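You operate a simulated robot arm through the tools that you are given. There is no shell and no other tool. Be economical: measure what you need, move in short steps, check, and stop when the job is done.

You are at the controls of a simulated robot arm. One attempt, no reset.

JOB
Brush the white crust off the top of the battery.
Fine: master knob OFF first, brush back where it lay on the upper step, battery drawer shut, master knob ON last. Set down upright: brush. Where these are worked on the way, their far stop is far enough and under half their travel is too little: battery drawer, master knob. What is to be rubbed or washed off counts as gone when no trace of it is left.

It is judged by the outcome, as a careful person would: the job done as asked, and still so three seconds after it is handed in. It fails if anything else is knocked over, pushed out of place, dropped, spilled or broken.

ROBOT AND FRAMES
A 7-joint arm with a two-finger parallel gripper, fixed in place. Base frame: the origin is at the foot of the arm, x ahead of it, y to its left, z up. Lengths are in m, angles in degrees, forces in N, time in s.
With the tool pointing down near the work surface it reaches from about 0.26 to 0.72 m from the base axis. Its first joint turns from -115.0 to 115.0 degrees. Payload 3.91 kg.
The tool frame sits at the grasp point between the pads (the TCP): z along the fingers, y along the line on which they close. The tips reach 0.03 m beyond it. The gripper opens to 0.11 m. The fingers are 0.02 m wide and 0.01 m thick; the gripper's body (0.048 by 0.112 m) begins 0.055 m behind the TCP.
Orientation is told as [roll, pitch, yaw] about the base's x, y, z axes, in that order, counted from this pose: with the fingers straight down and closing along the base's y, the tool's x points along the base's -x, its y along +y and its z along -z.

CONTROLS
- The arm moves only by the tool drive_tool. Its argument "plan" is text: rows parted by semicolons, each of 7 numbers parted by spaces: the shift along the tool's x, y, z in units of 200 mm (1.0 is 200 mm), then the turn, a rotation vector about the tool's x, y, z in units of 120 degrees (1.0 is 120 degrees), then the opening in per cent of the stroke, from 0 (shut) to 100 (fully open). In form: tx ty tz ax ay az hand; .... A call has 1 to 20 rows; each row is the pose to reach, as a shift and turn from the pose commanded when the call began, along the tool's axes at that moment. A call with a number of a shift or a turn outside -1 to 1 is refused whole. Each row takes 0.2 s and may step no farther than 0.05 m and 8.6 degrees from the row before; otherwise, or with a gripper value out of range, the whole call is refused. Where a pose cannot be reached the arm comes as near as it can. A force on the tool above 90 N (or 10 N above the force at the start of the call, whichever is more), or a blocked arm, ends the call early, and 0.2 s more pass. Each finger travels about 0.108 m/s and halts on what it meets, pressing with about 21 N; the grip force reading is that of the motor and also rises with nothing between the fingers. The clock runs only during rows and for 0.2 s after the last one: add rows that repeat a pose to give the fingers time. The reply holds the time, the measured pose of the TCP, the force on the tool along the base axes, the opening and the grip force, in the units named above and with some noise, with the torque about the TCP (base axes, N m) and any sound that the robot's microphone picked up.
- Cameras (640 x 400 px; columns grow to the right, rows downward): "scene" is fixed at [0.0478, 0.5016, 1.2911]; the picture's right is [-0.70, -0.71, 0.00], its down [-0.31, 0.30, -0.90] and it looks along [0.64, -0.63, -0.43] (base axes); focal length 229 px, centre (320, 200). "wrist" rides on the gripper at [0.072, 0.017, -0.103] in the tool frame; the picture's right is [-0.23, 0.97, 0.00], its down [-0.76, -0.18, -0.62] and it looks along [-0.61, -0.14, 0.78] (tool axes); focal length 222 px, centre (320, 200). There is no depth. A picture from a camera that has moved, and an enlarged one, comes with that camera's place and axes in the base frame and with its lens.
- camera(camera): a new picture of that camera. The clock stands still meanwhile.
- lift_body(by): slides the trunk up (or, below 0, down) by that many m; the arm rides with it, the base frame stays. It gives what a move gives, with no picture.
- inspect(camera, box): a new picture of the part [left, top, right, bottom] of that camera's present view, enlarged. The clock stands still meanwhile.
- job_done(): hands the job in; it is judged then, once.

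Go step by step. Nothing tells you positions but the pictures and the camera data: compare them with the known pose of the tool, close in by small moves and look again before you grip or let go. The budget is 120 turns and 64 pictures, counting those below and the enlarged ones. Unless the task says otherwise, let go and move clear before handing in, and close with one line.

The tools are called by a JSON object that holds its "op" and its "data". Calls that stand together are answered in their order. drive_tool: Moves the arm, as the interface text tells. Its arguments: {"type":"object","properties":{"plan":{"type":"string"}},"required":["plan"]} The other tools are called the same way: lift_body (by) slides the trunk up or down; camera (camera) takes a picture; inspect (camera, box) takes an enlarged picture of a part of a camera's view; job_done () hands the job in.

At the start:

```text
time_s: 0.0
position: [0.4674, -0.0605, 1.201]
ee_rot: [-0.1, 0.0, 0.0]
ft_force: [0.0, 1.2, 0.3]
moment: [-0.01, -0.01, 0.03]
gripper_width: 0.1099
gripper_force: 0.0
trunk travel left (down, up): [-0.525, 0.465]
```

scene: 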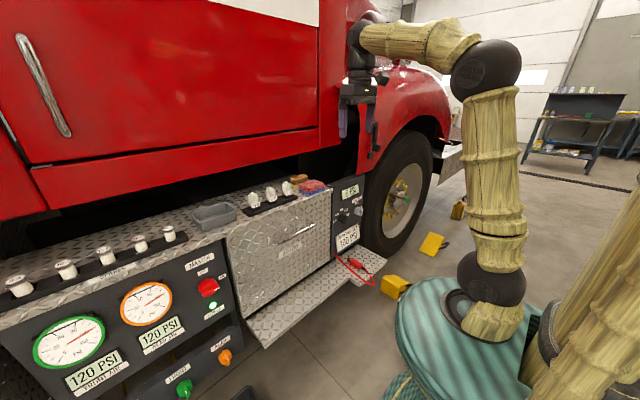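
wrist: 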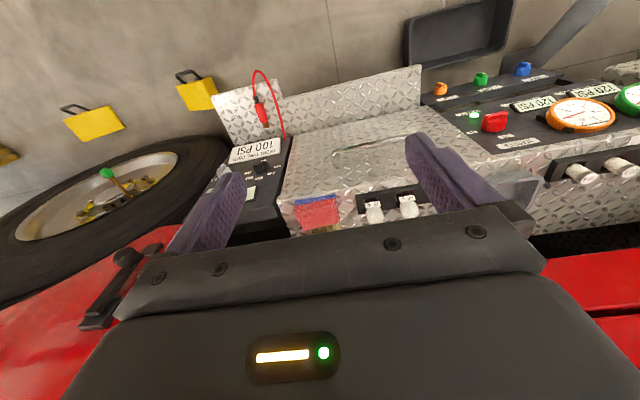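

I see a fire truck side with a panel (gauges, red MASTER knob) and a diamond-plate drawer with a handle; the brush probably lies on the upper step. I'll look closer first.

{"op": "inspect", "data": {"camera": "scene", "box": [180, 160, 400, 300]}}

{"op": "inspect", "data": {"camera": "wrist", "box": [200, 60, 560, 285]}}

```text
2.86 times, centred on (290, 230) of scene
camera zoom: at [0.0478, 0.5016, 1.2911], right [-0.7, -0.71, 0.0], down [-0.31, 0.3, -0.9], along [0.64, -0.63, -0.43], focal length 655 px, centre (406, 114)
```

zoom: 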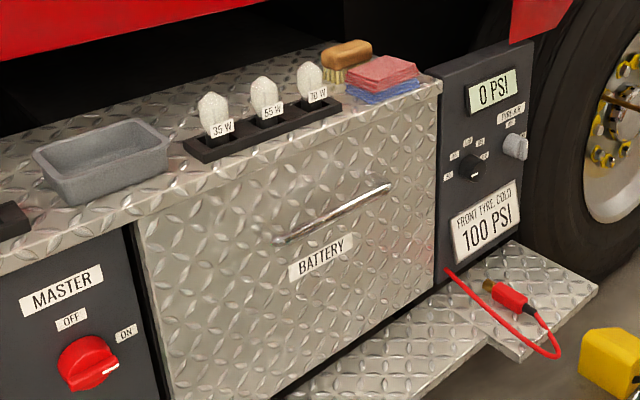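

```text
1.78 times, centred on (380, 172) of wrist
camera zoom: at [0.395, -0.0424, 1.3041], right [0.23, 0.97, 0.0], down [0.76, -0.18, 0.62], along [0.61, -0.14, -0.78], focal length 395 px, centre (213, 249)
```

zoom: 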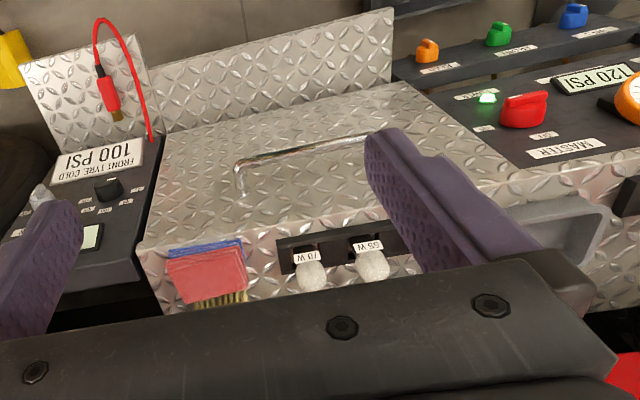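

The step edge is at about x 0.71, z 0.87; the handle at x 0.67, y 0.03, z 0.77; the knob at roughly (0.71, 0.37, 0.69). I'll level the tool to point forward and move toward the knob.

{"op": "drive_tool", "data": {"plan": "0.03 0.09 0.09 0 -0.068 0 100;0.06 0.18 0.18 0 -0.136 0 100;0.09 0.27 0.27 0 -0.204 0 100;0.12 0.36 0.36 0 -0.272 0 100;0.15 0.45 0.45 0 -0.34 0 100;0.18 0.54 0.54 0 -0.408 0 100;0.21 0.63 0.63 0 -0.476 0 60;0.24 0.72 0.72 0 -0.544 0 60;0.27 0.81 0.81 0 -0.612 0 60;0.3 0.9 0.9 0 -0.68 0 60;0.33 1 1 0 -0.75 0 60;0.33 1 1 0 -0.75 0 60"}}

```text
time_s: 2.6
position: [0.4493, 0.197, 1.0251]
ee_rot: [113.5, -90.0, -113.3]
ft_force: [-1.4, 0.6, 0.0]
moment: [0.0, -0.01, -0.03]
gripper_width: 0.0664
gripper_force: 0.1
out of reach, approached as far as the arm can: row 7, 8, 9, 10, 11, 12
trunk travel left (down, up): [-0.525, 0.465]
```

The tool is level, but that pose was too close in. I'll look from here.

{"op": "camera", "data": {"camera": "wrist"}}

{"op": "camera", "data": {"camera": "scene"}}

```text
59 pictures are left
camera wrist: at [0.3459, 0.2145, 0.9525], right [0.0, 0.97, 0.23], down [-0.62, -0.18, 0.76], along [0.78, -0.14, 0.61], focal length 222 px, centre (320, 200)
```

wrist: 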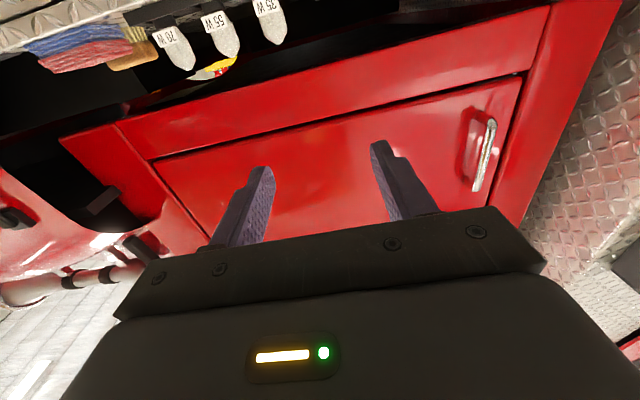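

```text
58 pictures are left
```

scene: 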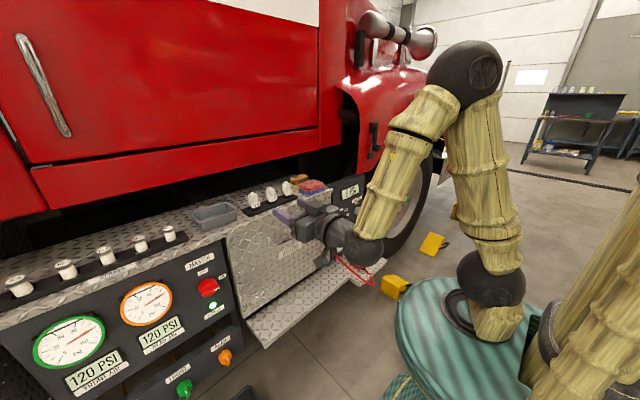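

The camera sits below the fingers in this pose. I'll roll the tool so it comes to the top and looks down-forward, moving toward the knob.

{"op": "drive_tool", "data": {"plan": "0.1 0.08 0.1 0 0 0.07 60;0.2 0.16 0.2 0 0 0.14 60;0.3 0.24 0.3 0 0 0.21 60;0.4 0.32 0.4 0 0 0.28 60;0.5 0.4 0.5 0 0 0.35 60;0.6 0.48 0.5 0 0 0.42 60;0.7 0.56 0.5 0 0 0.49 60;0.8 0.64 0.5 0 0 0.56 60;0.9 0.72 0.5 0 0 0.63 60;1 0.8 0.5 0 0 0.7 60;1 0.8 0.5 0 0 0.75 60;1 0.8 0.5 0 0 0.75 60"}}

{"op": "camera", "data": {"camera": "wrist"}}

```text
time_s: 5.2
position: [0.5684, 0.3463, 1.0018]
ee_rot: [82.6, -5.6, -88.6]
ft_force: [-0.3, 0.4, 0.9]
moment: [0.04, -0.03, -0.01]
gripper_width: 0.0659
gripper_force: 0.1
out of reach, approached as far as the arm can: row 7, 8, 9, 10, 11, 12
trunk travel left (down, up): [-0.525, 0.465]
```

```text
57 pictures are left
camera wrist: at [0.4666, 0.4196, 1.024], right [0.13, -0.13, 0.98], down [-0.62, -0.78, -0.02], along [0.77, -0.61, -0.18], focal length 222 px, centre (320, 200)
```

wrist: 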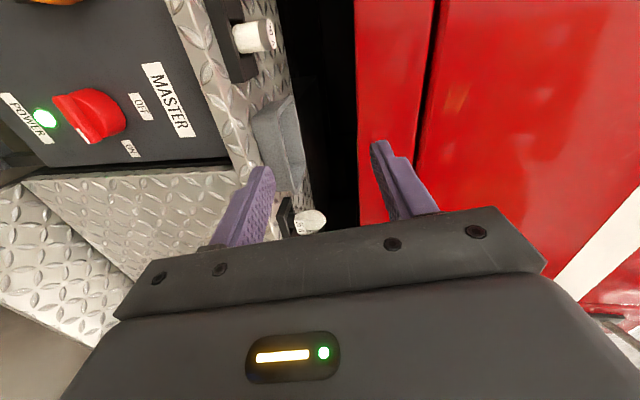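

The knob is visible on the left. The arm can't reach lower with the tool level, so I'll lower the trunk.

{"op": "lift_body", "data": {"by": -0.28}}

{"op": "camera", "data": {"camera": "wrist"}}

{"op": "camera", "data": {"camera": "scene"}}

```text
time_s: 8.0
position: [0.5691, 0.3461, 0.7206]
ee_rot: [82.6, -5.7, -88.5]
ft_force: [-0.7, 0.4, 0.1]
moment: [0.01, 0.02, 0.02]
gripper_width: 0.0659
gripper_force: 0.1
trunk travel left (down, up): [-0.245, 0.745]
```

```text
56 pictures are left
camera wrist: at [0.4665, 0.4196, 0.7437], right [0.13, -0.13, 0.98], down [-0.62, -0.78, -0.02], along [0.77, -0.61, -0.18], focal length 222 px, centre (320, 200)
```

wrist: 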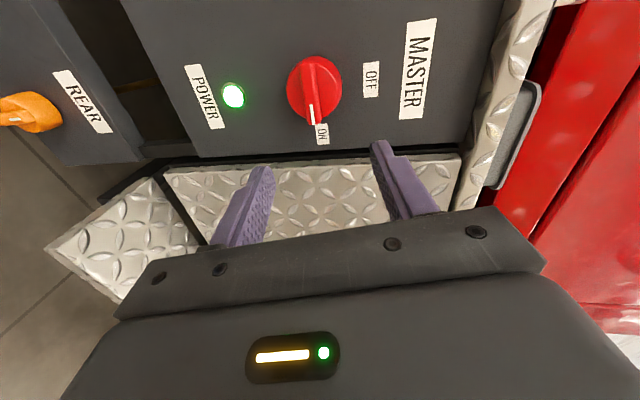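

```text
55 pictures are left
```

scene: 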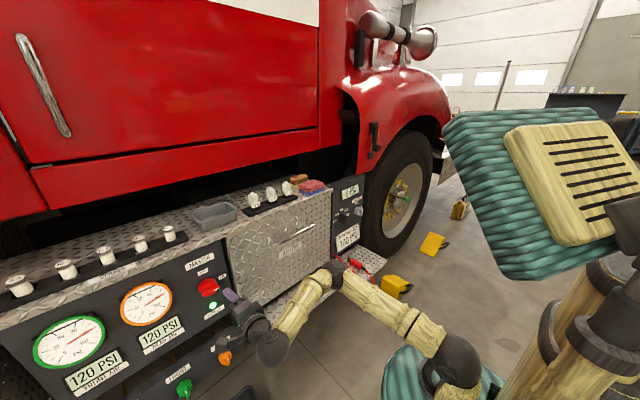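

The knob is at about (0.71, 0.368, 0.698) with its pointer toward −y (ON) and OFF straight up. I'll check its shape closer.

{"op": "inspect", "data": {"camera": "wrist", "box": [240, 30, 400, 150]}}

{"op": "inspect", "data": {"camera": "scene", "box": [180, 250, 260, 330]}}

```text
3.33 times, centred on (320, 90) of wrist
camera zoom: at [0.4665, 0.4196, 0.7437], right [0.13, -0.13, 0.98], down [-0.62, -0.78, -0.02], along [0.77, -0.61, -0.18], focal length 740 px, centre (320, 567)
```

zoom: 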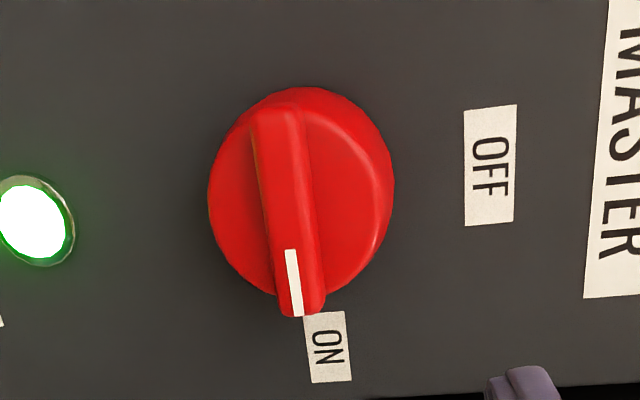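

```text
5.00 times, centred on (220, 290) of scene
camera zoom: at [0.0478, 0.5016, 1.2911], right [-0.7, -0.71, 0.0], down [-0.31, 0.3, -0.9], along [0.64, -0.63, -0.43], focal length 1146 px, centre (820, -250)
```

zoom: 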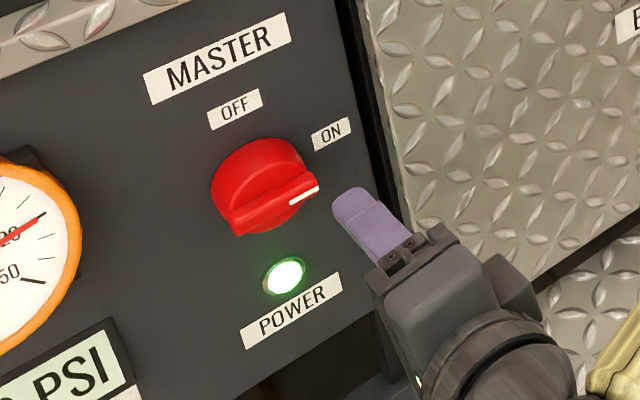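

Panel face is x≈0.72, ridge front x≈0.684, knob centre about (0.684, 0.371, 0.699). A zero move first, to see what the commanded reference is.

{"op": "drive_tool", "data": {"plan": "0 0 0 0 0 0 60"}}

```text
time_s: 8.4
position: [0.5696, 0.3463, 0.722]
ee_rot: [82.6, -5.6, -88.5]
ft_force: [-0.2, -0.4, -0.5]
moment: [-0.02, 0.01, 0.0]
gripper_width: 0.0661
gripper_force: 0.1
trunk travel left (down, up): [-0.245, 0.745]
```

The reference follows the actual pose. Now I'll level the tool and line up in front of the knob.

{"op": "drive_tool", "data": {"plan": "0.064 -0.034 0.131 -0.03 -0.004 0.024 50;0.128 -0.068 0.262 -0.061 -0.008 0.0475 40;0.128 -0.068 0.262 -0.061 -0.008 0.0475 40"}}

{"op": "camera", "data": {"camera": "wrist"}}

```text
time_s: 9.2
position: [0.6163, 0.3619, 0.769]
ee_rot: [85.9, -3.0, -89.2]
ft_force: [-0.1, 0.3, 1.2]
moment: [-0.01, -0.01, -0.02]
gripper_width: 0.0438
gripper_force: 0.1
out of reach, approached as far as the arm can: row 1, 2, 3
trunk travel left (down, up): [-0.245, 0.745]
```

```text
52 pictures are left
camera wrist: at [0.514, 0.4351, 0.7892], right [0.07, -0.18, 0.98], down [-0.62, -0.78, -0.1], along [0.78, -0.61, -0.17], focal length 222 px, centre (320, 200)
```

wrist: 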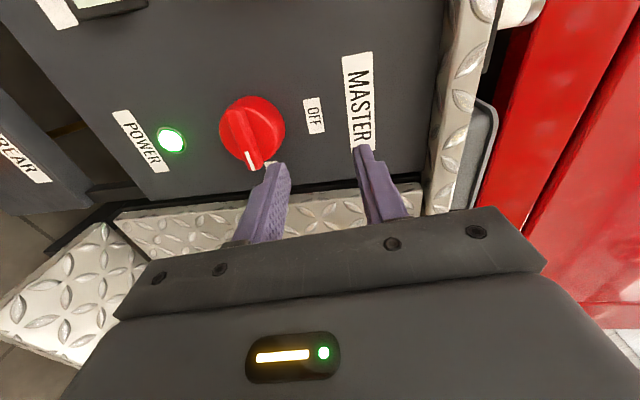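

Still at the low limit of the arm; I'll lower the trunk more so the knob sits higher relative to the shoulder.

{"op": "lift_body", "data": {"by": -0.16}}

```text
time_s: 11.1
position: [0.6164, 0.3631, 0.6084]
ee_rot: [86.0, -2.9, -89.2]
ft_force: [0.3, -0.5, -0.3]
moment: [0.0, 0.0, 0.01]
gripper_width: 0.0442
gripper_force: 0.0
trunk travel left (down, up): [-0.085, 0.905]
```

{"op": "drive_tool", "data": {"plan": "0.009 0.228 0.018 -0.017 -0.003 0.012 40;0.018 0.457 0.036 -0.034 -0.006 0.023 40;0.018 0.457 0.036 -0.034 -0.006 0.023 40"}}

{"op": "camera", "data": {"camera": "wrist"}}

```text
time_s: 11.9
position: [0.6311, 0.3716, 0.6992]
ee_rot: [90.0, -0.1, -90.0]
ft_force: [-0.2, 0.0, 0.7]
moment: [0.01, -0.01, 0.01]
gripper_width: 0.0441
gripper_force: 0.0
trunk travel left (down, up): [-0.085, 0.905]
```

```text
51 pictures are left
camera wrist: at [0.5283, 0.444, 0.7156], right [0.0, -0.23, 0.97], down [-0.62, -0.76, -0.18], along [0.78, -0.61, -0.14], focal length 222 px, centre (320, 200)
```

wrist: 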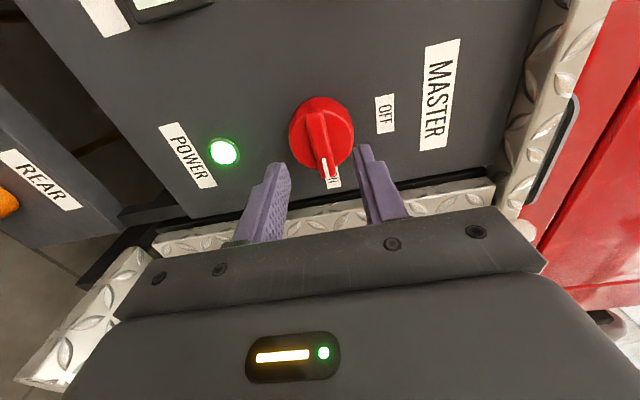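

Perfectly lined up across the knob's ridge. Moving in and closing.

{"op": "drive_tool", "data": {"plan": "0 0 0.085 0 0 0 36;0 0 0.165 0 0 0 36;0 0 0.165 0 0 0 36;0 0 0.165 0 0 0 0;0 0 0.165 0 0 0 0"}}

{"op": "camera", "data": {"camera": "wrist"}}

```text
time_s: 13.1
position: [0.663, 0.3711, 0.6984]
ee_rot: [90.2, -0.1, -89.9]
ft_force: [9.5, 4.9, 9.2]
moment: [-0.01, -0.12, 0.14]
gripper_width: 0.0142
gripper_force: 44.3
trunk travel left (down, up): [-0.085, 0.905]
```

```text
50 pictures are left
camera wrist: at [0.5594, 0.444, 0.7161], right [0.0, -0.23, 0.97], down [-0.62, -0.76, -0.18], along [0.78, -0.61, -0.14], focal length 222 px, centre (320, 200)
```

wrist: 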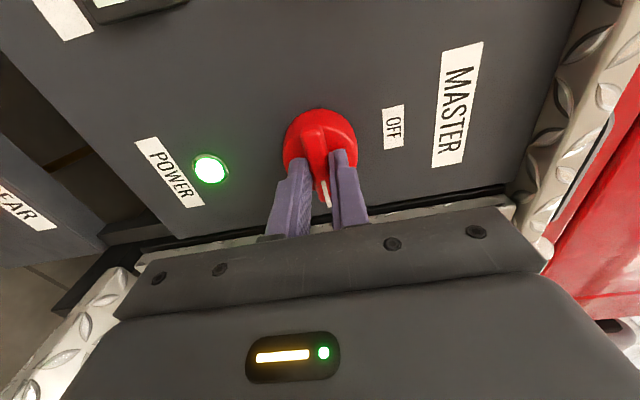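

Gripped the ridge (14 mm). Turning toward OFF (counterclockwise seen from the front).

{"op": "drive_tool", "data": {"plan": "0 0 0 0 0 -0.06 0;0 0 0 0 0 -0.12 0;0 0 0 0 0 -0.18 0;0 0 0 0 0 -0.24 0;0 0 0 0 0 -0.3 0;0 0 0 0 0 -0.36 0;0 0 0 0 0 -0.42 0;0 0 0 0 0 -0.48 0"}}

{"op": "inspect", "data": {"camera": "scene", "box": [160, 230, 270, 330]}}

```text
time_s: 14.9
position: [0.663, 0.3708, 0.6991]
ee_rot: [90.1, -57.8, -90.2]
ft_force: [3.2, 4.4, 5.7]
moment: [0.04, 0.32, 0.41]
gripper_width: 0.0138
gripper_force: 44.6
trunk travel left (down, up): [-0.085, 0.905]
```

```text
4.00 times, centred on (215, 280) of scene
camera zoom: at [0.0478, 0.5016, 1.2911], right [-0.7, -0.71, 0.0], down [-0.31, 0.3, -0.9], along [0.64, -0.63, -0.43], focal length 917 px, centre (740, -120)
```

zoom: 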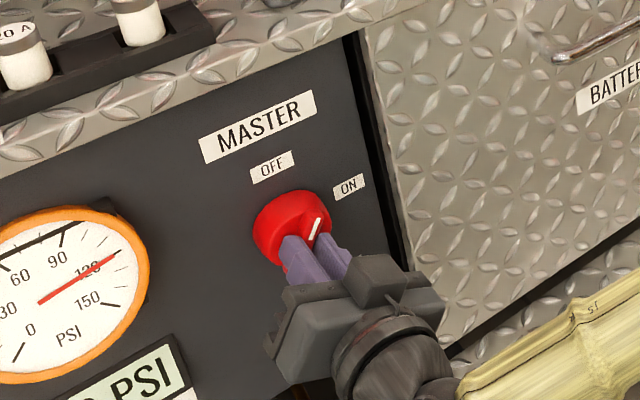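

The knob follows. Continuing toward the stop.

{"op": "drive_tool", "data": {"plan": "0 0 0 0 0 -0.06 0;0 0 0 0 0 -0.12 0;0 0 0 0 0 -0.18 0;0 0 0 0 0 -0.24 0;0 0 0 0 0 -0.27 0"}}

{"op": "inspect", "data": {"camera": "scene", "box": [160, 230, 270, 330]}}

```text
time_s: 16.1
position: [0.6637, 0.37, 0.6986]
ee_rot: [-107.3, -89.8, 107.2]
ft_force: [-6.1, -6.1, 0.5]
moment: [0.2, -1.34, -0.07]
gripper_width: 0.014
gripper_force: 45.1
trunk travel left (down, up): [-0.085, 0.905]
```

```text
4.00 times, centred on (215, 280) of scene
camera zoom: at [0.0478, 0.5016, 1.2911], right [-0.7, -0.71, 0.0], down [-0.31, 0.3, -0.9], along [0.64, -0.63, -0.43], focal length 917 px, centre (740, -120)
```

zoom: 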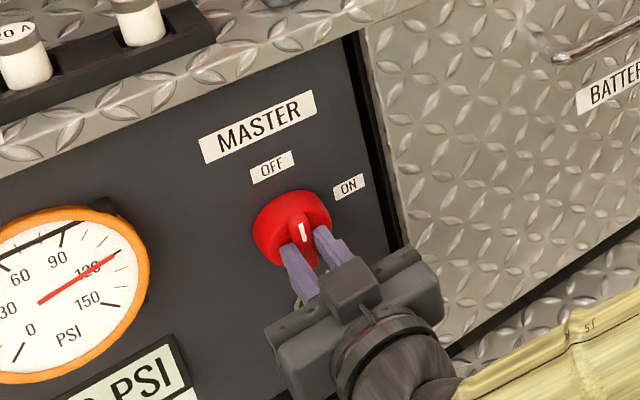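

Pointer is vertical, at OFF. A bit further to feel the stop.

{"op": "drive_tool", "data": {"plan": "0 0 0 0 0 -0.03 0;0 0 0 0 0 -0.06 0;0 0 0 0 0 -0.06 0"}}

{"op": "inspect", "data": {"camera": "scene", "box": [160, 230, 270, 330]}}

```text
time_s: 16.9
position: [0.662, 0.3695, 0.6987]
ee_rot: [-89.6, -82.7, 89.6]
ft_force: [-12.0, -11.8, -6.7]
moment: [1.25, 0.31, 0.01]
gripper_width: 0.016
gripper_force: 45.4
trunk travel left (down, up): [-0.085, 0.905]
```

```text
4.00 times, centred on (215, 280) of scene
camera zoom: at [0.0478, 0.5016, 1.2911], right [-0.7, -0.71, 0.0], down [-0.31, 0.3, -0.9], along [0.64, -0.63, -0.43], focal length 917 px, centre (740, -120)
```

zoom: 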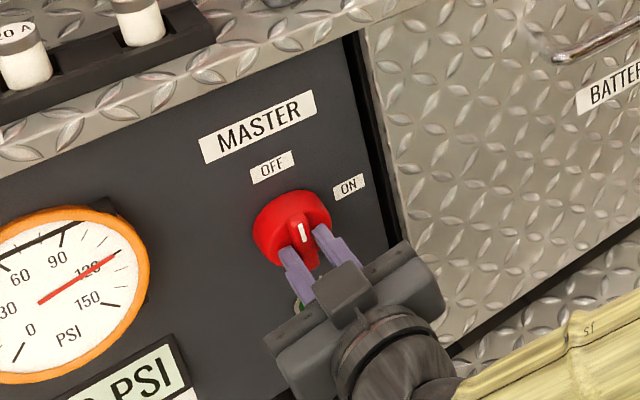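

It's at the stop. Release and back off to check the lamp.

{"op": "drive_tool", "data": {"plan": "0 0 0 0 0 0.05 0;0 0 0 0 0 0.05 20;0 0 0 0 0 0.05 40;0 0 -0.2 0 0 0.05 40;0 0 -0.4 0 0 0.1 40;0 0 -0.5 0 0 0.16 40;0 0 -0.5 0 0 0.22 40;0 0 -0.5 0 0 0.28 40;0 0 -0.5 0 0 0.34 40;0 0 -0.5 0 0 0.4 40;0 0 -0.5 0 0 0.46 40;0 0 -0.5 0 0 0.52 40;0 0 -0.5 0 0 0.58 40;0 0 -0.5 0 0 0.64 40;0 0 -0.5 0 0 0.7 40;0 0 -0.5 0 0 0.76 40;0 0 -0.5 0 0 0.81 40;0 0 -0.5 0 0 0.81 40"}}

{"op": "camera", "data": {"camera": "scene"}}

{"op": "camera", "data": {"camera": "wrist"}}

```text
time_s: 20.7
position: [0.5627, 0.3704, 0.6991]
ee_rot: [90.2, -0.2, -90.1]
ft_force: [-0.5, -0.1, -0.1]
moment: [-0.04, 0.03, 0.0]
gripper_width: 0.0439
gripper_force: 0.1
trunk travel left (down, up): [-0.085, 0.905]
```

```text
46 pictures are left
```

scene: 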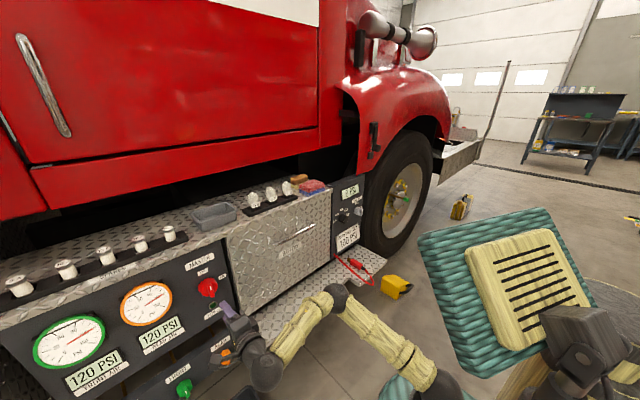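

```text
45 pictures are left
camera wrist: at [0.4598, 0.4436, 0.7159], right [0.0, -0.23, 0.97], down [-0.62, -0.76, -0.18], along [0.78, -0.61, -0.14], focal length 222 px, centre (320, 200)
```

wrist: 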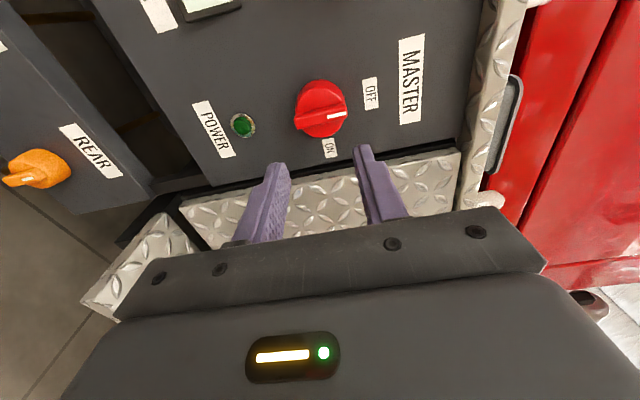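

The lamp went dark: OFF. Next, move over to the drawer handle at about (0.67, 0.03, 0.767).

{"op": "drive_tool", "data": {"plan": "-0.2 0.1 0 0 0 0 40;-0.4 0.2 0 0 0 0 40;-0.6 0.34 0 0 0 0 40;-0.8 0.34 0 0 0 0 40;-1 0.34 0 0 0 0 40;-1 0.34 0 0 0 0 40"}}

{"op": "drive_tool", "data": {"plan": "-0.2 0 0 0 0 0 40;-0.4 0 0 0 0 0 40;-0.6 0 0 0 0 0 40;-0.7 0 0 0 0 0 40;-0.7 0 0 0 0 0 40"}}

{"op": "camera", "data": {"camera": "wrist"}}

{"op": "inspect", "data": {"camera": "scene", "box": [210, 160, 370, 280]}}

```text
time_s: 22.1
position: [0.5636, 0.17, 0.7696]
ee_rot: [90.1, -0.1, -90.0]
ft_force: [-0.8, 0.0, 0.4]
moment: [-0.04, -0.01, 0.0]
gripper_width: 0.0438
gripper_force: 0.1
trunk travel left (down, up): [-0.085, 0.905]
```

```text
time_s: 23.3
position: [0.5627, 0.0307, 0.7695]
ee_rot: [90.0, -0.1, -90.0]
ft_force: [-0.3, -0.4, 0.7]
moment: [-0.01, 0.02, 0.04]
gripper_width: 0.044
gripper_force: 0.1
trunk travel left (down, up): [-0.085, 0.905]
```

```text
44 pictures are left
camera wrist: at [0.4597, 0.1032, 0.7853], right [0.0, -0.22, 0.97], down [-0.62, -0.76, -0.18], along [0.78, -0.61, -0.14], focal length 222 px, centre (320, 200)
```

wrist: 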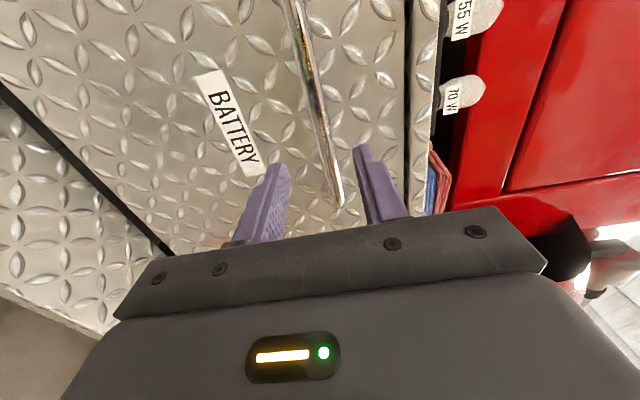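

```text
3.33 times, centred on (290, 220) of scene
camera zoom: at [0.0478, 0.5016, 1.2911], right [-0.7, -0.71, 0.0], down [-0.31, 0.3, -0.9], along [0.64, -0.63, -0.43], focal length 764 px, centre (420, 133)
```

zoom: 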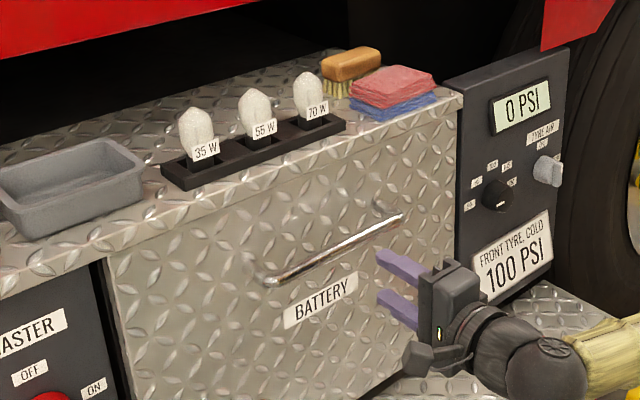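

Bar is at z≈0.77, between the fingers. Advance and grip it.

{"op": "drive_tool", "data": {"plan": "0 0 0.2 0 0 0 40;0 0 0.4 0 0 0 40;0 0 0.49 0 0 0 40;0 0 0.49 0 0 0 0;0 0 0.49 0 0 0 0"}}

{"op": "inspect", "data": {"camera": "scene", "box": [210, 160, 370, 280]}}

```text
time_s: 24.5
position: [0.6615, 0.03, 0.7703]
ee_rot: [90.0, -0.1, -90.1]
ft_force: [6.1, 0.9, 3.1]
moment: [0.07, -0.02, 0.34]
gripper_width: 0.0178
gripper_force: 45.2
trunk travel left (down, up): [-0.085, 0.905]
```

```text
3.33 times, centred on (290, 220) of scene
camera zoom: at [0.0478, 0.5016, 1.2911], right [-0.7, -0.71, 0.0], down [-0.31, 0.3, -0.9], along [0.64, -0.63, -0.43], focal length 764 px, centre (420, 133)
```

zoom: 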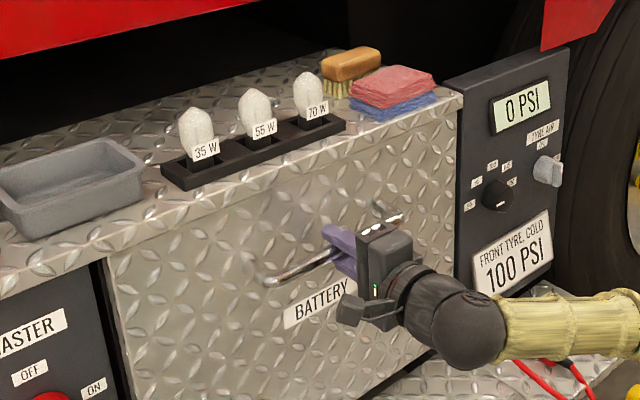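

Bar gripped (18 mm). Pull out gently.

{"op": "drive_tool", "data": {"plan": "0 0 -0.1 0 0 0 0;0 0 -0.2 0 0 0 0;0 0 -0.3 0 0 0 0;0 0 -0.4 0 0 0 0;0 0 -0.5 0 0 0 0"}}

```text
time_s: 25.7
position: [0.5571, 0.0302, 0.7707]
ee_rot: [90.2, -0.1, -90.1]
ft_force: [-35.2, -15.2, 8.5]
moment: [0.26, -0.09, -0.23]
gripper_width: 0.0177
gripper_force: 45.1
trunk travel left (down, up): [-0.085, 0.905]
```

{"op": "drive_tool", "data": {"plan": "0 0 -0.1 0 0 0 0;0 0 -0.2 0 0 0 0;0 0 -0.3 0 0 0 0;0 0 -0.4 0 0 0 0;0 0 -0.5 0 0 0 0;0 0 -0.6 0 0 0 0;0 0 -0.6 0 0 0 0"}}

{"op": "camera", "data": {"camera": "scene"}}

```text
time_s: 27.3
position: [0.4402, 0.0304, 0.7701]
ee_rot: [90.2, -0.2, -90.0]
ft_force: [6.8, -0.3, 25.8]
moment: [-0.2, -0.45, 0.88]
gripper_width: 0.0178
gripper_force: 44.7
trunk travel left (down, up): [-0.085, 0.905]
```

```text
41 pictures are left
```

scene: 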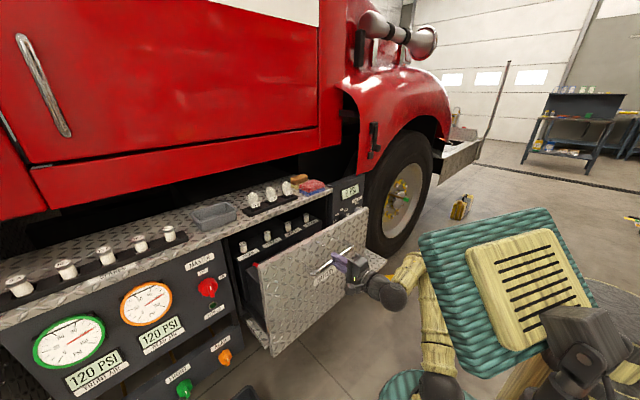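

The drawer is coming out. Continue to its stop.

{"op": "drive_tool", "data": {"plan": "0 0 -0.1 0 0 0 0;0 0 -0.2 0 0 0 0;0 0 -0.3 0 0 0 0;0 0 -0.4 0 0 0 0;0 0 -0.4 0 0 0 0"}}

{"op": "inspect", "data": {"camera": "scene", "box": [190, 160, 430, 360]}}

```text
time_s: 28.3
position: [0.4043, 0.0435, 0.7697]
ee_rot: [92.6, 1.6, -90.6]
ft_force: [5.2, -9.0, 51.2]
moment: [-0.84, -1.21, -1.41]
gripper_width: 0.0178
gripper_force: 45.2
out of reach, approached as far as the arm can: row 2, 3, 4, 5
trunk travel left (down, up): [-0.085, 0.905]
stopped in row 5: the force on the tool passed its limit at 124 N (the readings are from after the stop); the commanded pose is now the measured one
```

```text
2.00 times, centred on (310, 260) of scene
camera zoom: at [0.0478, 0.5016, 1.2911], right [-0.7, -0.71, 0.0], down [-0.31, 0.3, -0.9], along [0.64, -0.63, -0.43], focal length 459 px, centre (340, 80)
```

zoom: 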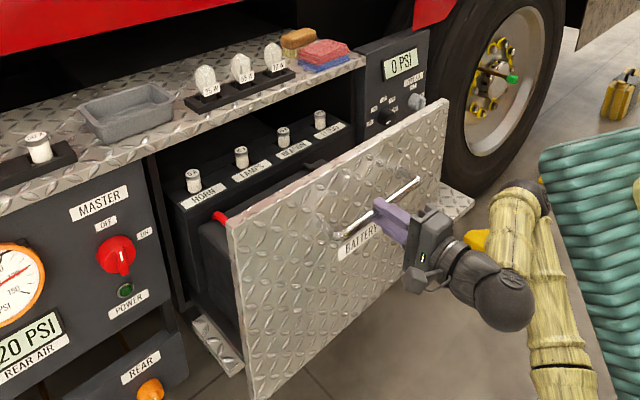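

About 0.26 m out; the arm reached its inner limit with a level tool. I'll tilt the tool downward about the bar to regain reach.

{"op": "drive_tool", "data": {"plan": "0 0 0 0.05 0 0 0;0 0 0 0.1 0 0 0;0 0 0 0.15 0 0 0;0 0 0 0.2 0 0 0;0 0 0 0.25 0 0 0;0 0 0 0.3 0 0 0"}}

```text
time_s: 29.3
position: [0.4174, 0.0434, 0.7764]
ee_rot: [73.2, 1.8, -90.2]
ft_force: [-7.9, -4.5, 33.5]
moment: [-1.32, -0.9, -0.54]
gripper_width: 0.018
gripper_force: 45.1
out of reach, approached as far as the arm can: row 1, 2, 3, 4
trunk travel left (down, up): [-0.085, 0.905]
stopped in row 4: the force on the tool passed its limit at 92 N (the readings are from after the stop); the commanded pose is now the measured one
```

Intermediate tilt is at the reach limit; I'll ease forward a few cm while tilting, then pull again.

{"op": "drive_tool", "data": {"plan": "0.1 0 0.1 0.03 0 0 0;0 0.02 0.2 0.06 0 0 0;0 0.04 0.2 0.12 0 0 0;0 0.04 0.2 0.18 0 0 0;0 0.04 0.2 0.24 0 0 0;0 0.04 0.2 0.29 0 0 0"}}

```text
time_s: 30.7
position: [0.4584, 0.0432, 0.772]
ee_rot: [38.2, 1.9, -90.2]
ft_force: [6.6, 7.8, 50.0]
moment: [-0.67, -0.24, 0.69]
gripper_width: 0.0178
gripper_force: 45.3
trunk travel left (down, up): [-0.085, 0.905]
```

{"op": "drive_tool", "data": {"plan": "0 -0.07 -0.074 0 0 0 0;0 -0.15 -0.136 0 0 0 0;0 -0.23 -0.198 0 0 0 0;0 -0.305 -0.26 0 0 0 0;0 -0.38 -0.32 0 0 0 0;0 -0.46 -0.38 0 0 0 0"}}

{"op": "camera", "data": {"camera": "scene"}}

```text
time_s: 32.1
position: [0.3758, 0.0435, 0.7711]
ee_rot: [37.7, 1.6, -90.6]
ft_force: [15.1, -13.6, 3.2]
moment: [-1.33, -0.23, 0.05]
gripper_width: 0.0184
gripper_force: 44.9
out of reach, approached as far as the arm can: row 5, 6
trunk travel left (down, up): [-0.085, 0.905]
```

```text
39 pictures are left
```

scene: 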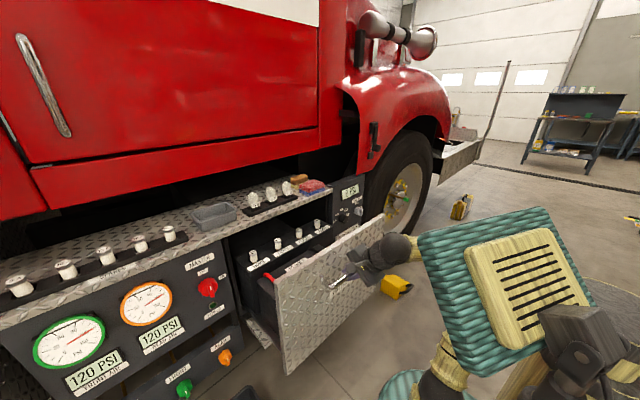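

Drawer is ~0.29 m out. Release, retract up and look inside.

{"op": "drive_tool", "data": {"plan": "0 0 0 0 0 0 30;0 0 0 0 0 0 30;0 0 -0.1 0 0 0 30;0 0 -0.2 0 0 0 30;0 0 -0.4 0 0 0 30;0 0.1 -0.6 0 0 0 30;0 0.2 -0.8 0 0 0 30;0 0.3 -1 0 0 0 30"}}

{"op": "camera", "data": {"camera": "wrist"}}

{"op": "inspect", "data": {"camera": "scene", "box": [190, 160, 430, 360]}}

```text
time_s: 33.9
position: [0.3386, 0.0341, 0.976]
ee_rot: [37.6, 1.7, -90.1]
ft_force: [0.5, -0.8, 0.2]
moment: [-0.02, 0.03, 0.04]
gripper_width: 0.0331
gripper_force: 0.1
out of reach, approached as far as the arm can: row 3, 4, 5, 6, 7, 8
trunk travel left (down, up): [-0.085, 0.905]
```

```text
38 pictures are left
camera wrist: at [0.2885, 0.105, 1.0707], right [0.77, -0.25, 0.59], down [-0.52, -0.77, 0.36], along [0.36, -0.59, -0.72], focal length 222 px, centre (320, 200)
```

wrist: 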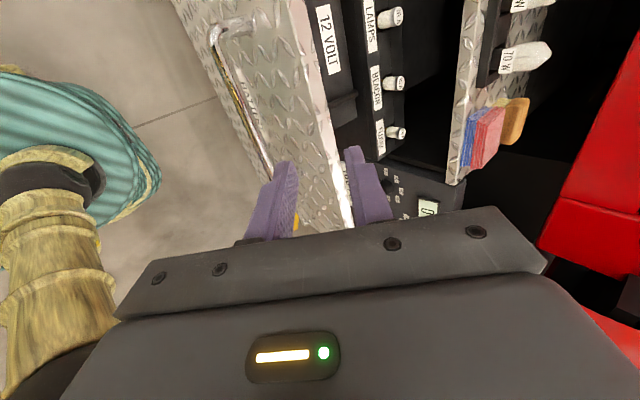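

```text
2.00 times, centred on (310, 260) of scene
camera zoom: at [0.0478, 0.5016, 1.2911], right [-0.7, -0.71, 0.0], down [-0.31, 0.3, -0.9], along [0.64, -0.63, -0.43], focal length 459 px, centre (340, 80)
```

zoom: 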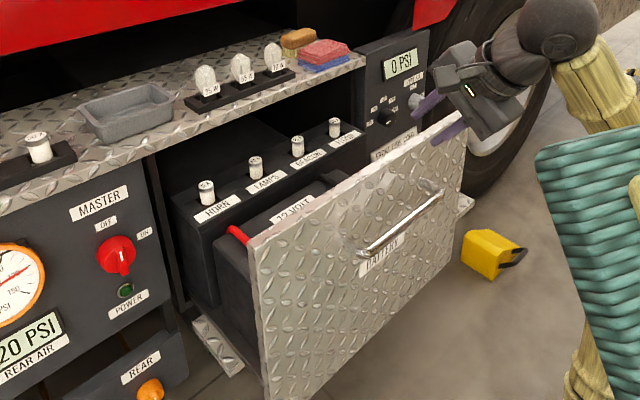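

The battery sits right behind the front plate ("12 VOLT"). I'll raise the trunk and look straight down on it.

{"op": "lift_body", "data": {"by": 0.3}}

{"op": "drive_tool", "data": {"plan": "0.03 0.02 0.16 0.06 0 0 30;0.06 0.04 0.32 0.12 0 0 30;0.09 0.06 0.48 0.18 0 0 30;0.12 0.08 0.64 0.24 0 0 30;0.15 0.1 0.84 0.31 0 0 30;0.15 0.1 0.84 0.31 0 0 30"}}

{"op": "camera", "data": {"camera": "wrist"}}

```text
time_s: 36.9
position: [0.3387, 0.0351, 1.2771]
ee_rot: [37.8, 1.8, -90.2]
ft_force: [0.6, 0.2, 0.0]
moment: [0.01, 0.0, -0.01]
gripper_width: 0.0329
gripper_force: 0.0
trunk travel left (down, up): [-0.385, 0.605]
```

```text
time_s: 38.5
position: [0.4179, 0.0966, 1.142]
ee_rot: [0.6, 2.7, -84.0]
ft_force: [-0.6, 1.4, 0.9]
moment: [-0.12, -0.05, -0.02]
gripper_width: 0.0332
gripper_force: 0.1
out of reach, approached as far as the arm can: row 4, 5, 6
trunk travel left (down, up): [-0.385, 0.605]
stopped in row 6: the arm was blocked; the commanded pose is now the measured one
```

```text
36 pictures are left
camera wrist: at [0.4277, 0.1661, 1.2486], right [0.99, -0.12, 0.0], down [-0.1, -0.81, 0.58], along [-0.07, -0.58, -0.81], focal length 222 px, centre (320, 200)
```

wrist: 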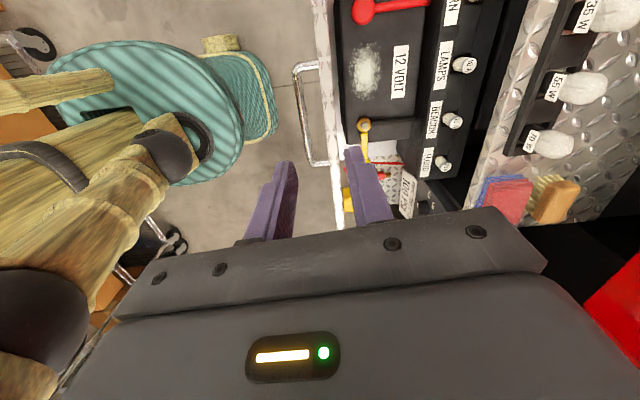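

Great view: white crust at about (0.52, 0.10, 0.69) between the terminals, and the brush sits bristles-down on the step. Zooming in on the brush and the crust.

{"op": "inspect", "data": {"camera": "wrist", "box": [440, 120, 640, 245]}}

{"op": "inspect", "data": {"camera": "wrist", "box": [310, 0, 470, 140]}}

{"op": "inspect", "data": {"camera": "scene", "box": [240, 150, 360, 225]}}

```text
3.20 times, centred on (540, 182) of wrist
camera zoom: at [0.4277, 0.1661, 1.2486], right [0.99, -0.12, 0.0], down [-0.1, -0.81, 0.58], along [-0.07, -0.58, -0.81], focal length 711 px, centre (-384, 256)
```

zoom: 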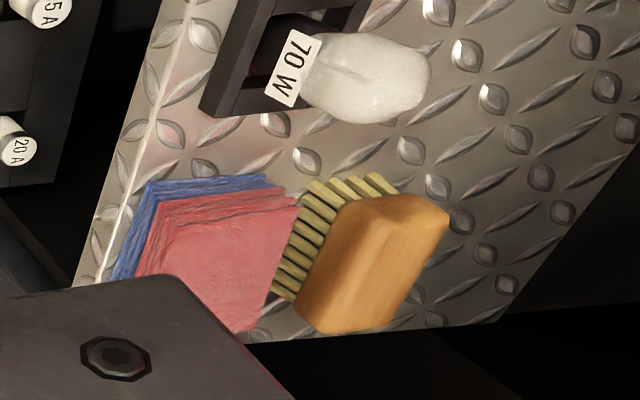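

```text
2.86 times, centred on (390, 70) of wrist
camera zoom: at [0.4277, 0.1661, 1.2486], right [0.99, -0.12, 0.0], down [-0.1, -0.81, 0.58], along [-0.07, -0.58, -0.81], focal length 635 px, centre (120, 571)
```

zoom: 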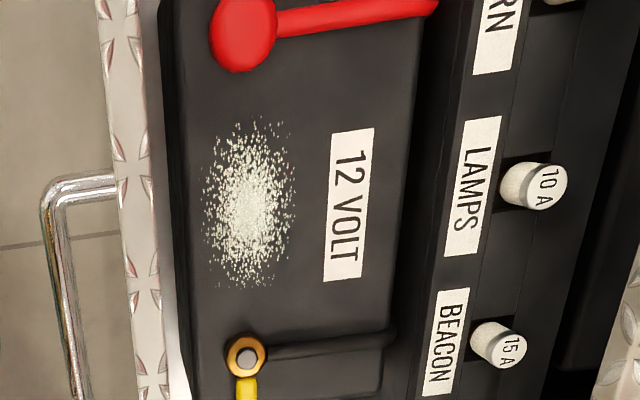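

```text
5.33 times, centred on (300, 188) of scene
camera zoom: at [0.0478, 0.5016, 1.2911], right [-0.7, -0.71, 0.0], down [-0.31, 0.3, -0.9], along [0.64, -0.63, -0.43], focal length 1223 px, centre (427, 267)
```

zoom: 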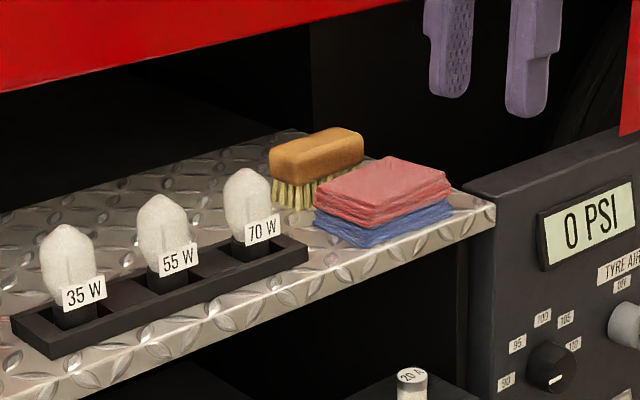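

Brush block: top centre ≈ (0.806, −0.11, 0.94), about 9 cm long, long axis along (0.43, 0.90). I'll raise the trunk for reach and swing over it with the tool down, fingers across its width.

{"op": "lift_body", "data": {"by": 0.3}}

{"op": "drive_tool", "data": {"plan": "-0.074 0.11 0.125 0 0 0.033 60;-0.148 0.22 0.25 0 0 0.066 70;-0.222 0.33 0.375 0 0 0.1 70;-0.295 0.445 0.5 0 0 0.133 70;-0.37 0.555 0.625 0 0 0.166 70;-0.44 0.67 0.75 0 0 0.2 70;-0.515 0.78 0.875 0 0 0.23 70;-0.59 0.89 1 0 0 0.2625 70;-0.59 0.89 1 0 0 0.2625 70"}}

```text
time_s: 41.5
position: [0.4209, 0.0946, 1.4411]
ee_rot: [0.6, 2.8, -84.1]
ft_force: [0.0, -0.1, 0.0]
moment: [0.02, -0.02, 0.0]
gripper_width: 0.0331
gripper_force: 0.1
trunk travel left (down, up): [-0.685, 0.305]
```

```text
time_s: 43.5
position: [0.6114, 0.0059, 1.2392]
ee_rot: [-1.0, 2.6, -115.7]
ft_force: [0.5, -0.5, 0.1]
moment: [0.03, -0.02, 0.04]
gripper_width: 0.0768
gripper_force: 0.1
trunk travel left (down, up): [-0.685, 0.305]
```

{"op": "drive_tool", "data": {"plan": "-0.01 0.14 0.12 -0.001 -0.003 0 70;-0.02 0.28 0.24 -0.002 -0.006 0 70;-0.04 0.42 0.36 -0.004 -0.01 0 70;-0.05 0.57 0.48 -0.005 -0.013 0 70;-0.06 0.71 0.6 -0.006 -0.016 0 70;-0.08 0.85 0.72 -0.007 -0.019 0 70;-0.1 0.98 0.82 -0.008 -0.022 0 70;-0.1 0.98 0.82 -0.008 -0.022 0 70"}}

{"op": "camera", "data": {"camera": "wrist"}}

{"op": "inspect", "data": {"camera": "scene", "box": [200, 80, 440, 230]}}

```text
time_s: 45.3
position: [0.74, -0.0866, 1.0588]
ee_rot: [-0.1, 0.1, -115.7]
ft_force: [0.2, 0.0, -0.6]
moment: [0.01, 0.0, -0.01]
gripper_width: 0.0771
gripper_force: 0.1
out of reach, approached as far as the arm can: row 5, 6, 7, 8
trunk travel left (down, up): [-0.685, 0.305]
```

```text
32 pictures are left
camera wrist: at [0.786, -0.0283, 1.162], right [0.78, -0.63, 0.0], down [-0.49, -0.61, 0.62], along [-0.39, -0.48, -0.78], focal length 222 px, centre (320, 200)
```

wrist: 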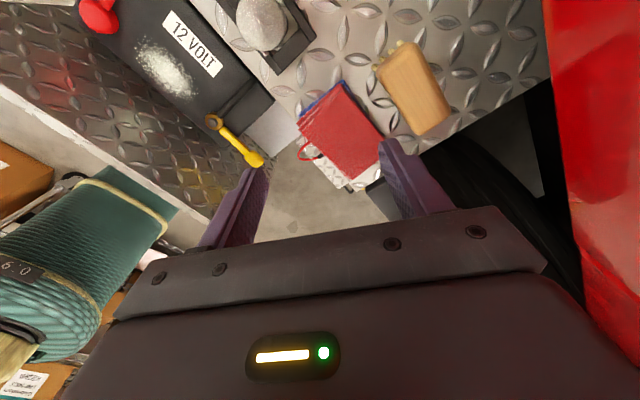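

```text
2.67 times, centred on (320, 155) of scene
camera zoom: at [0.0478, 0.5016, 1.2911], right [-0.7, -0.71, 0.0], down [-0.31, 0.3, -0.9], along [0.64, -0.63, -0.43], focal length 612 px, centre (320, 320)
```

zoom: 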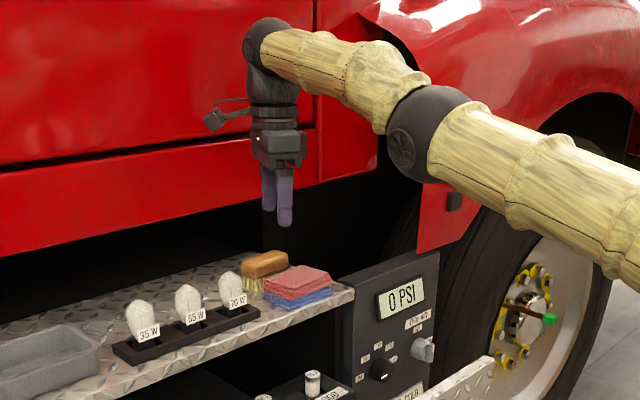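

Almost there; the tool-down reach ends near x 0.74 at this trunk height. A close view of the brush for exact position and heading.

{"op": "inspect", "data": {"camera": "wrist", "box": [340, 20, 500, 150]}}

```text
3.08 times, centred on (420, 85) of wrist
camera zoom: at [0.786, -0.0283, 1.162], right [0.78, -0.63, 0.0], down [-0.49, -0.61, 0.62], along [-0.39, -0.48, -0.78], focal length 684 px, centre (12, 554)
```

zoom: 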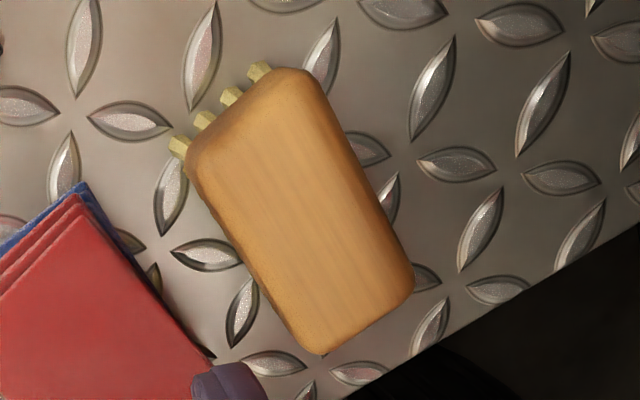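

Brush is in fact square to the truck: centre (0.825, −0.125), 36 mm wide in x, 77 mm long in y, top z≈0.935. I'll raise the trunk further for reach and line up the fingers along x.

{"op": "lift_body", "data": {"by": 0.2}}

{"op": "drive_tool", "data": {"plan": "0 0 0.2 0 0 -0.05 60;0 0 0.4 0 0 -0.1 55;0 0 0.6 0 0 -0.15 55;0 0.0 0.8 0 0 -0.2 55;0 0.1 0.9 0 0 -0.214 55;0.005 0.2 1 0 0 -0.214 55;0.01 0.34 1 0 0 -0.214 55;0.013 0.466 1 0 0 -0.214 55;0.013 0.466 1 0 0 -0.214 55"}}

```text
time_s: 47.5
position: [0.7397, -0.0869, 1.2592]
ee_rot: [-0.1, 0.0, -115.6]
ft_force: [0.1, 0.0, -0.4]
moment: [0.01, -0.02, 0.0]
gripper_width: 0.0767
gripper_force: 0.0
trunk travel left (down, up): [-0.885, 0.105]
```

```text
time_s: 49.5
position: [0.7559, -0.1033, 1.0669]
ee_rot: [-0.2, 0.1, -89.8]
ft_force: [-0.7, -0.1, -0.2]
moment: [0.04, 0.02, -0.02]
gripper_width: 0.0607
gripper_force: 0.2
out of reach, approached as far as the arm can: row 1, 2, 3, 4, 6, 7, 8, 9
trunk travel left (down, up): [-0.885, 0.105]
```

Straight-down reach stops at x≈0.756, so I'll grip the brush by its ends instead (fingers along y), tilting the tool forward about y; the pads stay flat on the ends. First back off and turn the tool.

{"op": "drive_tool", "data": {"plan": "0 -0.1 -0.1 0 0 0.06 60;0 -0.25 -0.2 0 0 0.12 70;0 -0.3 -0.2 0 0 0.19 90;0 -0.3 -0.2 0 0 0.26 95;0 -0.3 -0.2 0 0 0.33 95;0 -0.3 -0.2 0 0 0.4 95;0 -0.3 -0.2 0 0 0.47 95;0 -0.3 -0.2 0 0 0.54 95;0 -0.3 -0.2 0 0 0.61 95;0 -0.3 -0.2 0 0 0.68 95;0 -0.3 -0.2 0 0 0.75 95;0 -0.3 -0.2 0 0 0.75 95"}}

```text
time_s: 52.0
position: [0.7528, -0.11, 1.1116]
ee_rot: [-0.2, -0.2, 180.0]
ft_force: [0.7, 0.7, 0.1]
moment: [0.0, 0.02, 0.01]
gripper_width: 0.1042
gripper_force: 0.1
out of reach, approached as far as the arm can: row 1, 2, 3, 4, 5, 6, 7, 8, 9, 10, 11, 12
trunk travel left (down, up): [-0.885, 0.105]
```

{"op": "drive_tool", "data": {"plan": "0 0 0.05 0 0.06 0 95;0 0 0.15 0 0.12 0 95;0.05 0 0.25 0 0.183 0 95;0.15 0 0.35 0 0.183 0 95;0.25 0 0.42 0 0.183 0 95;0.25 0 0.42 0 0.183 0 95"}}

{"op": "camera", "data": {"camera": "wrist"}}

{"op": "inspect", "data": {"camera": "scene", "box": [200, 80, 440, 230]}}

```text
time_s: 53.5
position: [0.8185, -0.1141, 1.028]
ee_rot: [-0.1, 22.2, 179.9]
ft_force: [-31.3, -3.8, 16.9]
moment: [0.18, -5.34, -0.61]
gripper_width: 0.1045
gripper_force: 0.0
out of reach, approached as far as the arm can: row 1, 2, 3, 4, 5, 6
trunk travel left (down, up): [-0.885, 0.105]
```

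```text
29 pictures are left
camera wrist: at [0.8463, -0.1301, 1.1519], right [-0.21, -0.97, -0.09], down [-0.94, 0.18, 0.29], along [-0.27, 0.14, -0.95], focal length 222 px, centre (320, 200)
```

wrist: 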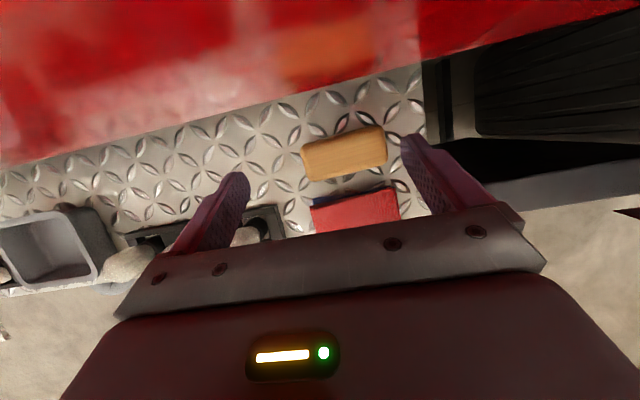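

```text
2.67 times, centred on (320, 155) of scene
camera zoom: at [0.0478, 0.5016, 1.2911], right [-0.7, -0.71, 0.0], down [-0.31, 0.3, -0.9], along [0.64, -0.63, -0.43], focal length 612 px, centre (320, 320)
```

zoom: 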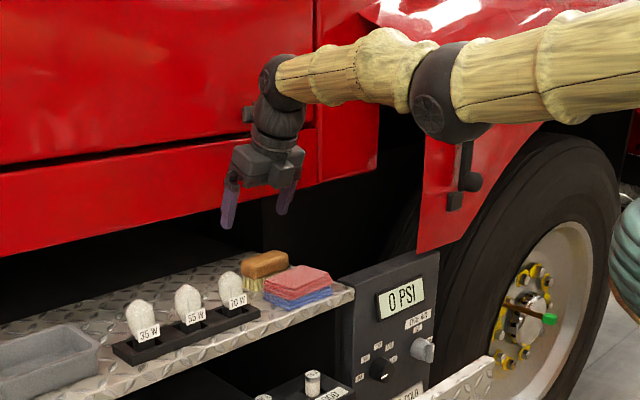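

The camera side of the gripper touched the red body panel. I'll back off and come with the camera on the near side instead.

{"op": "drive_tool", "data": {"plan": "-0.2 0 -0.1 0 0 0 95;-0.4 0 -0.2 0 -0.03 0 95;-0.6 0 -0.3 0 -0.08 0 95;-0.75 0 -0.45 0 -0.13 0 95;-0.75 0 -0.5 0 -0.183 0 95;-0.75 0 -0.5 0 -0.183 0 95"}}

```text
time_s: 54.9
position: [0.749, -0.1293, 1.0682]
ee_rot: [-0.2, -0.4, -180.0]
ft_force: [-0.1, -1.0, 0.2]
moment: [0.05, 0.01, -0.03]
gripper_width: 0.1046
gripper_force: 0.0
out of reach, approached as far as the arm can: row 1, 2, 3, 4, 5, 6
trunk travel left (down, up): [-0.885, 0.105]
```

{"op": "drive_tool", "data": {"plan": "0 0 0 0 0 0 95;0 0 0 0 0 0 95;0 0 0 0 0 0 95"}}

{"op": "camera", "data": {"camera": "scene"}}

```text
time_s: 55.6
position: [0.7479, -0.1288, 1.0699]
ee_rot: [0.0, -0.2, -180.1]
ft_force: [0.2, 0.5, -1.0]
moment: [-0.01, -0.02, 0.0]
gripper_width: 0.1041
gripper_force: 0.1
trunk travel left (down, up): [-0.885, 0.105]
```

```text
27 pictures are left
```

scene: 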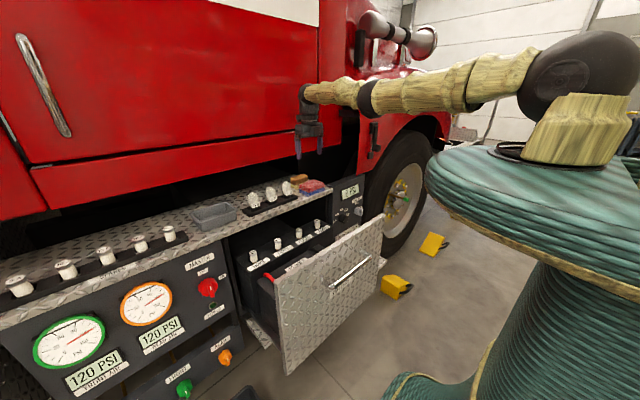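

{"op": "drive_tool", "data": {"plan": "-0.1 0 -0.05 0 0 -0.03 95;-0.2 0 -0.1 0 0 -0.06 95;-0.3 0 -0.15 0 0 -0.1 95;-0.4 0 -0.15 0 0 -0.15 95;-0.4 0 -0.15 0 0 -0.2 95;-0.4 0 -0.15 0 0 -0.25 95;-0.4 0 -0.15 0 0 -0.3 95;-0.4 0 -0.15 0 0 -0.35 95;-0.4 0 -0.15 0 0 -0.4 95"}}

```text
time_s: 57.6
position: [0.7481, -0.1374, 1.0964]
ee_rot: [-0.2, 0.1, -131.8]
ft_force: [-0.2, 0.9, 0.5]
moment: [0.01, 0.03, -0.01]
gripper_width: 0.1044
gripper_force: 0.0
out of reach, approached as far as the arm can: row 1, 2, 3, 4, 5, 6, 7, 8, 9
trunk travel left (down, up): [-0.885, 0.105]
```

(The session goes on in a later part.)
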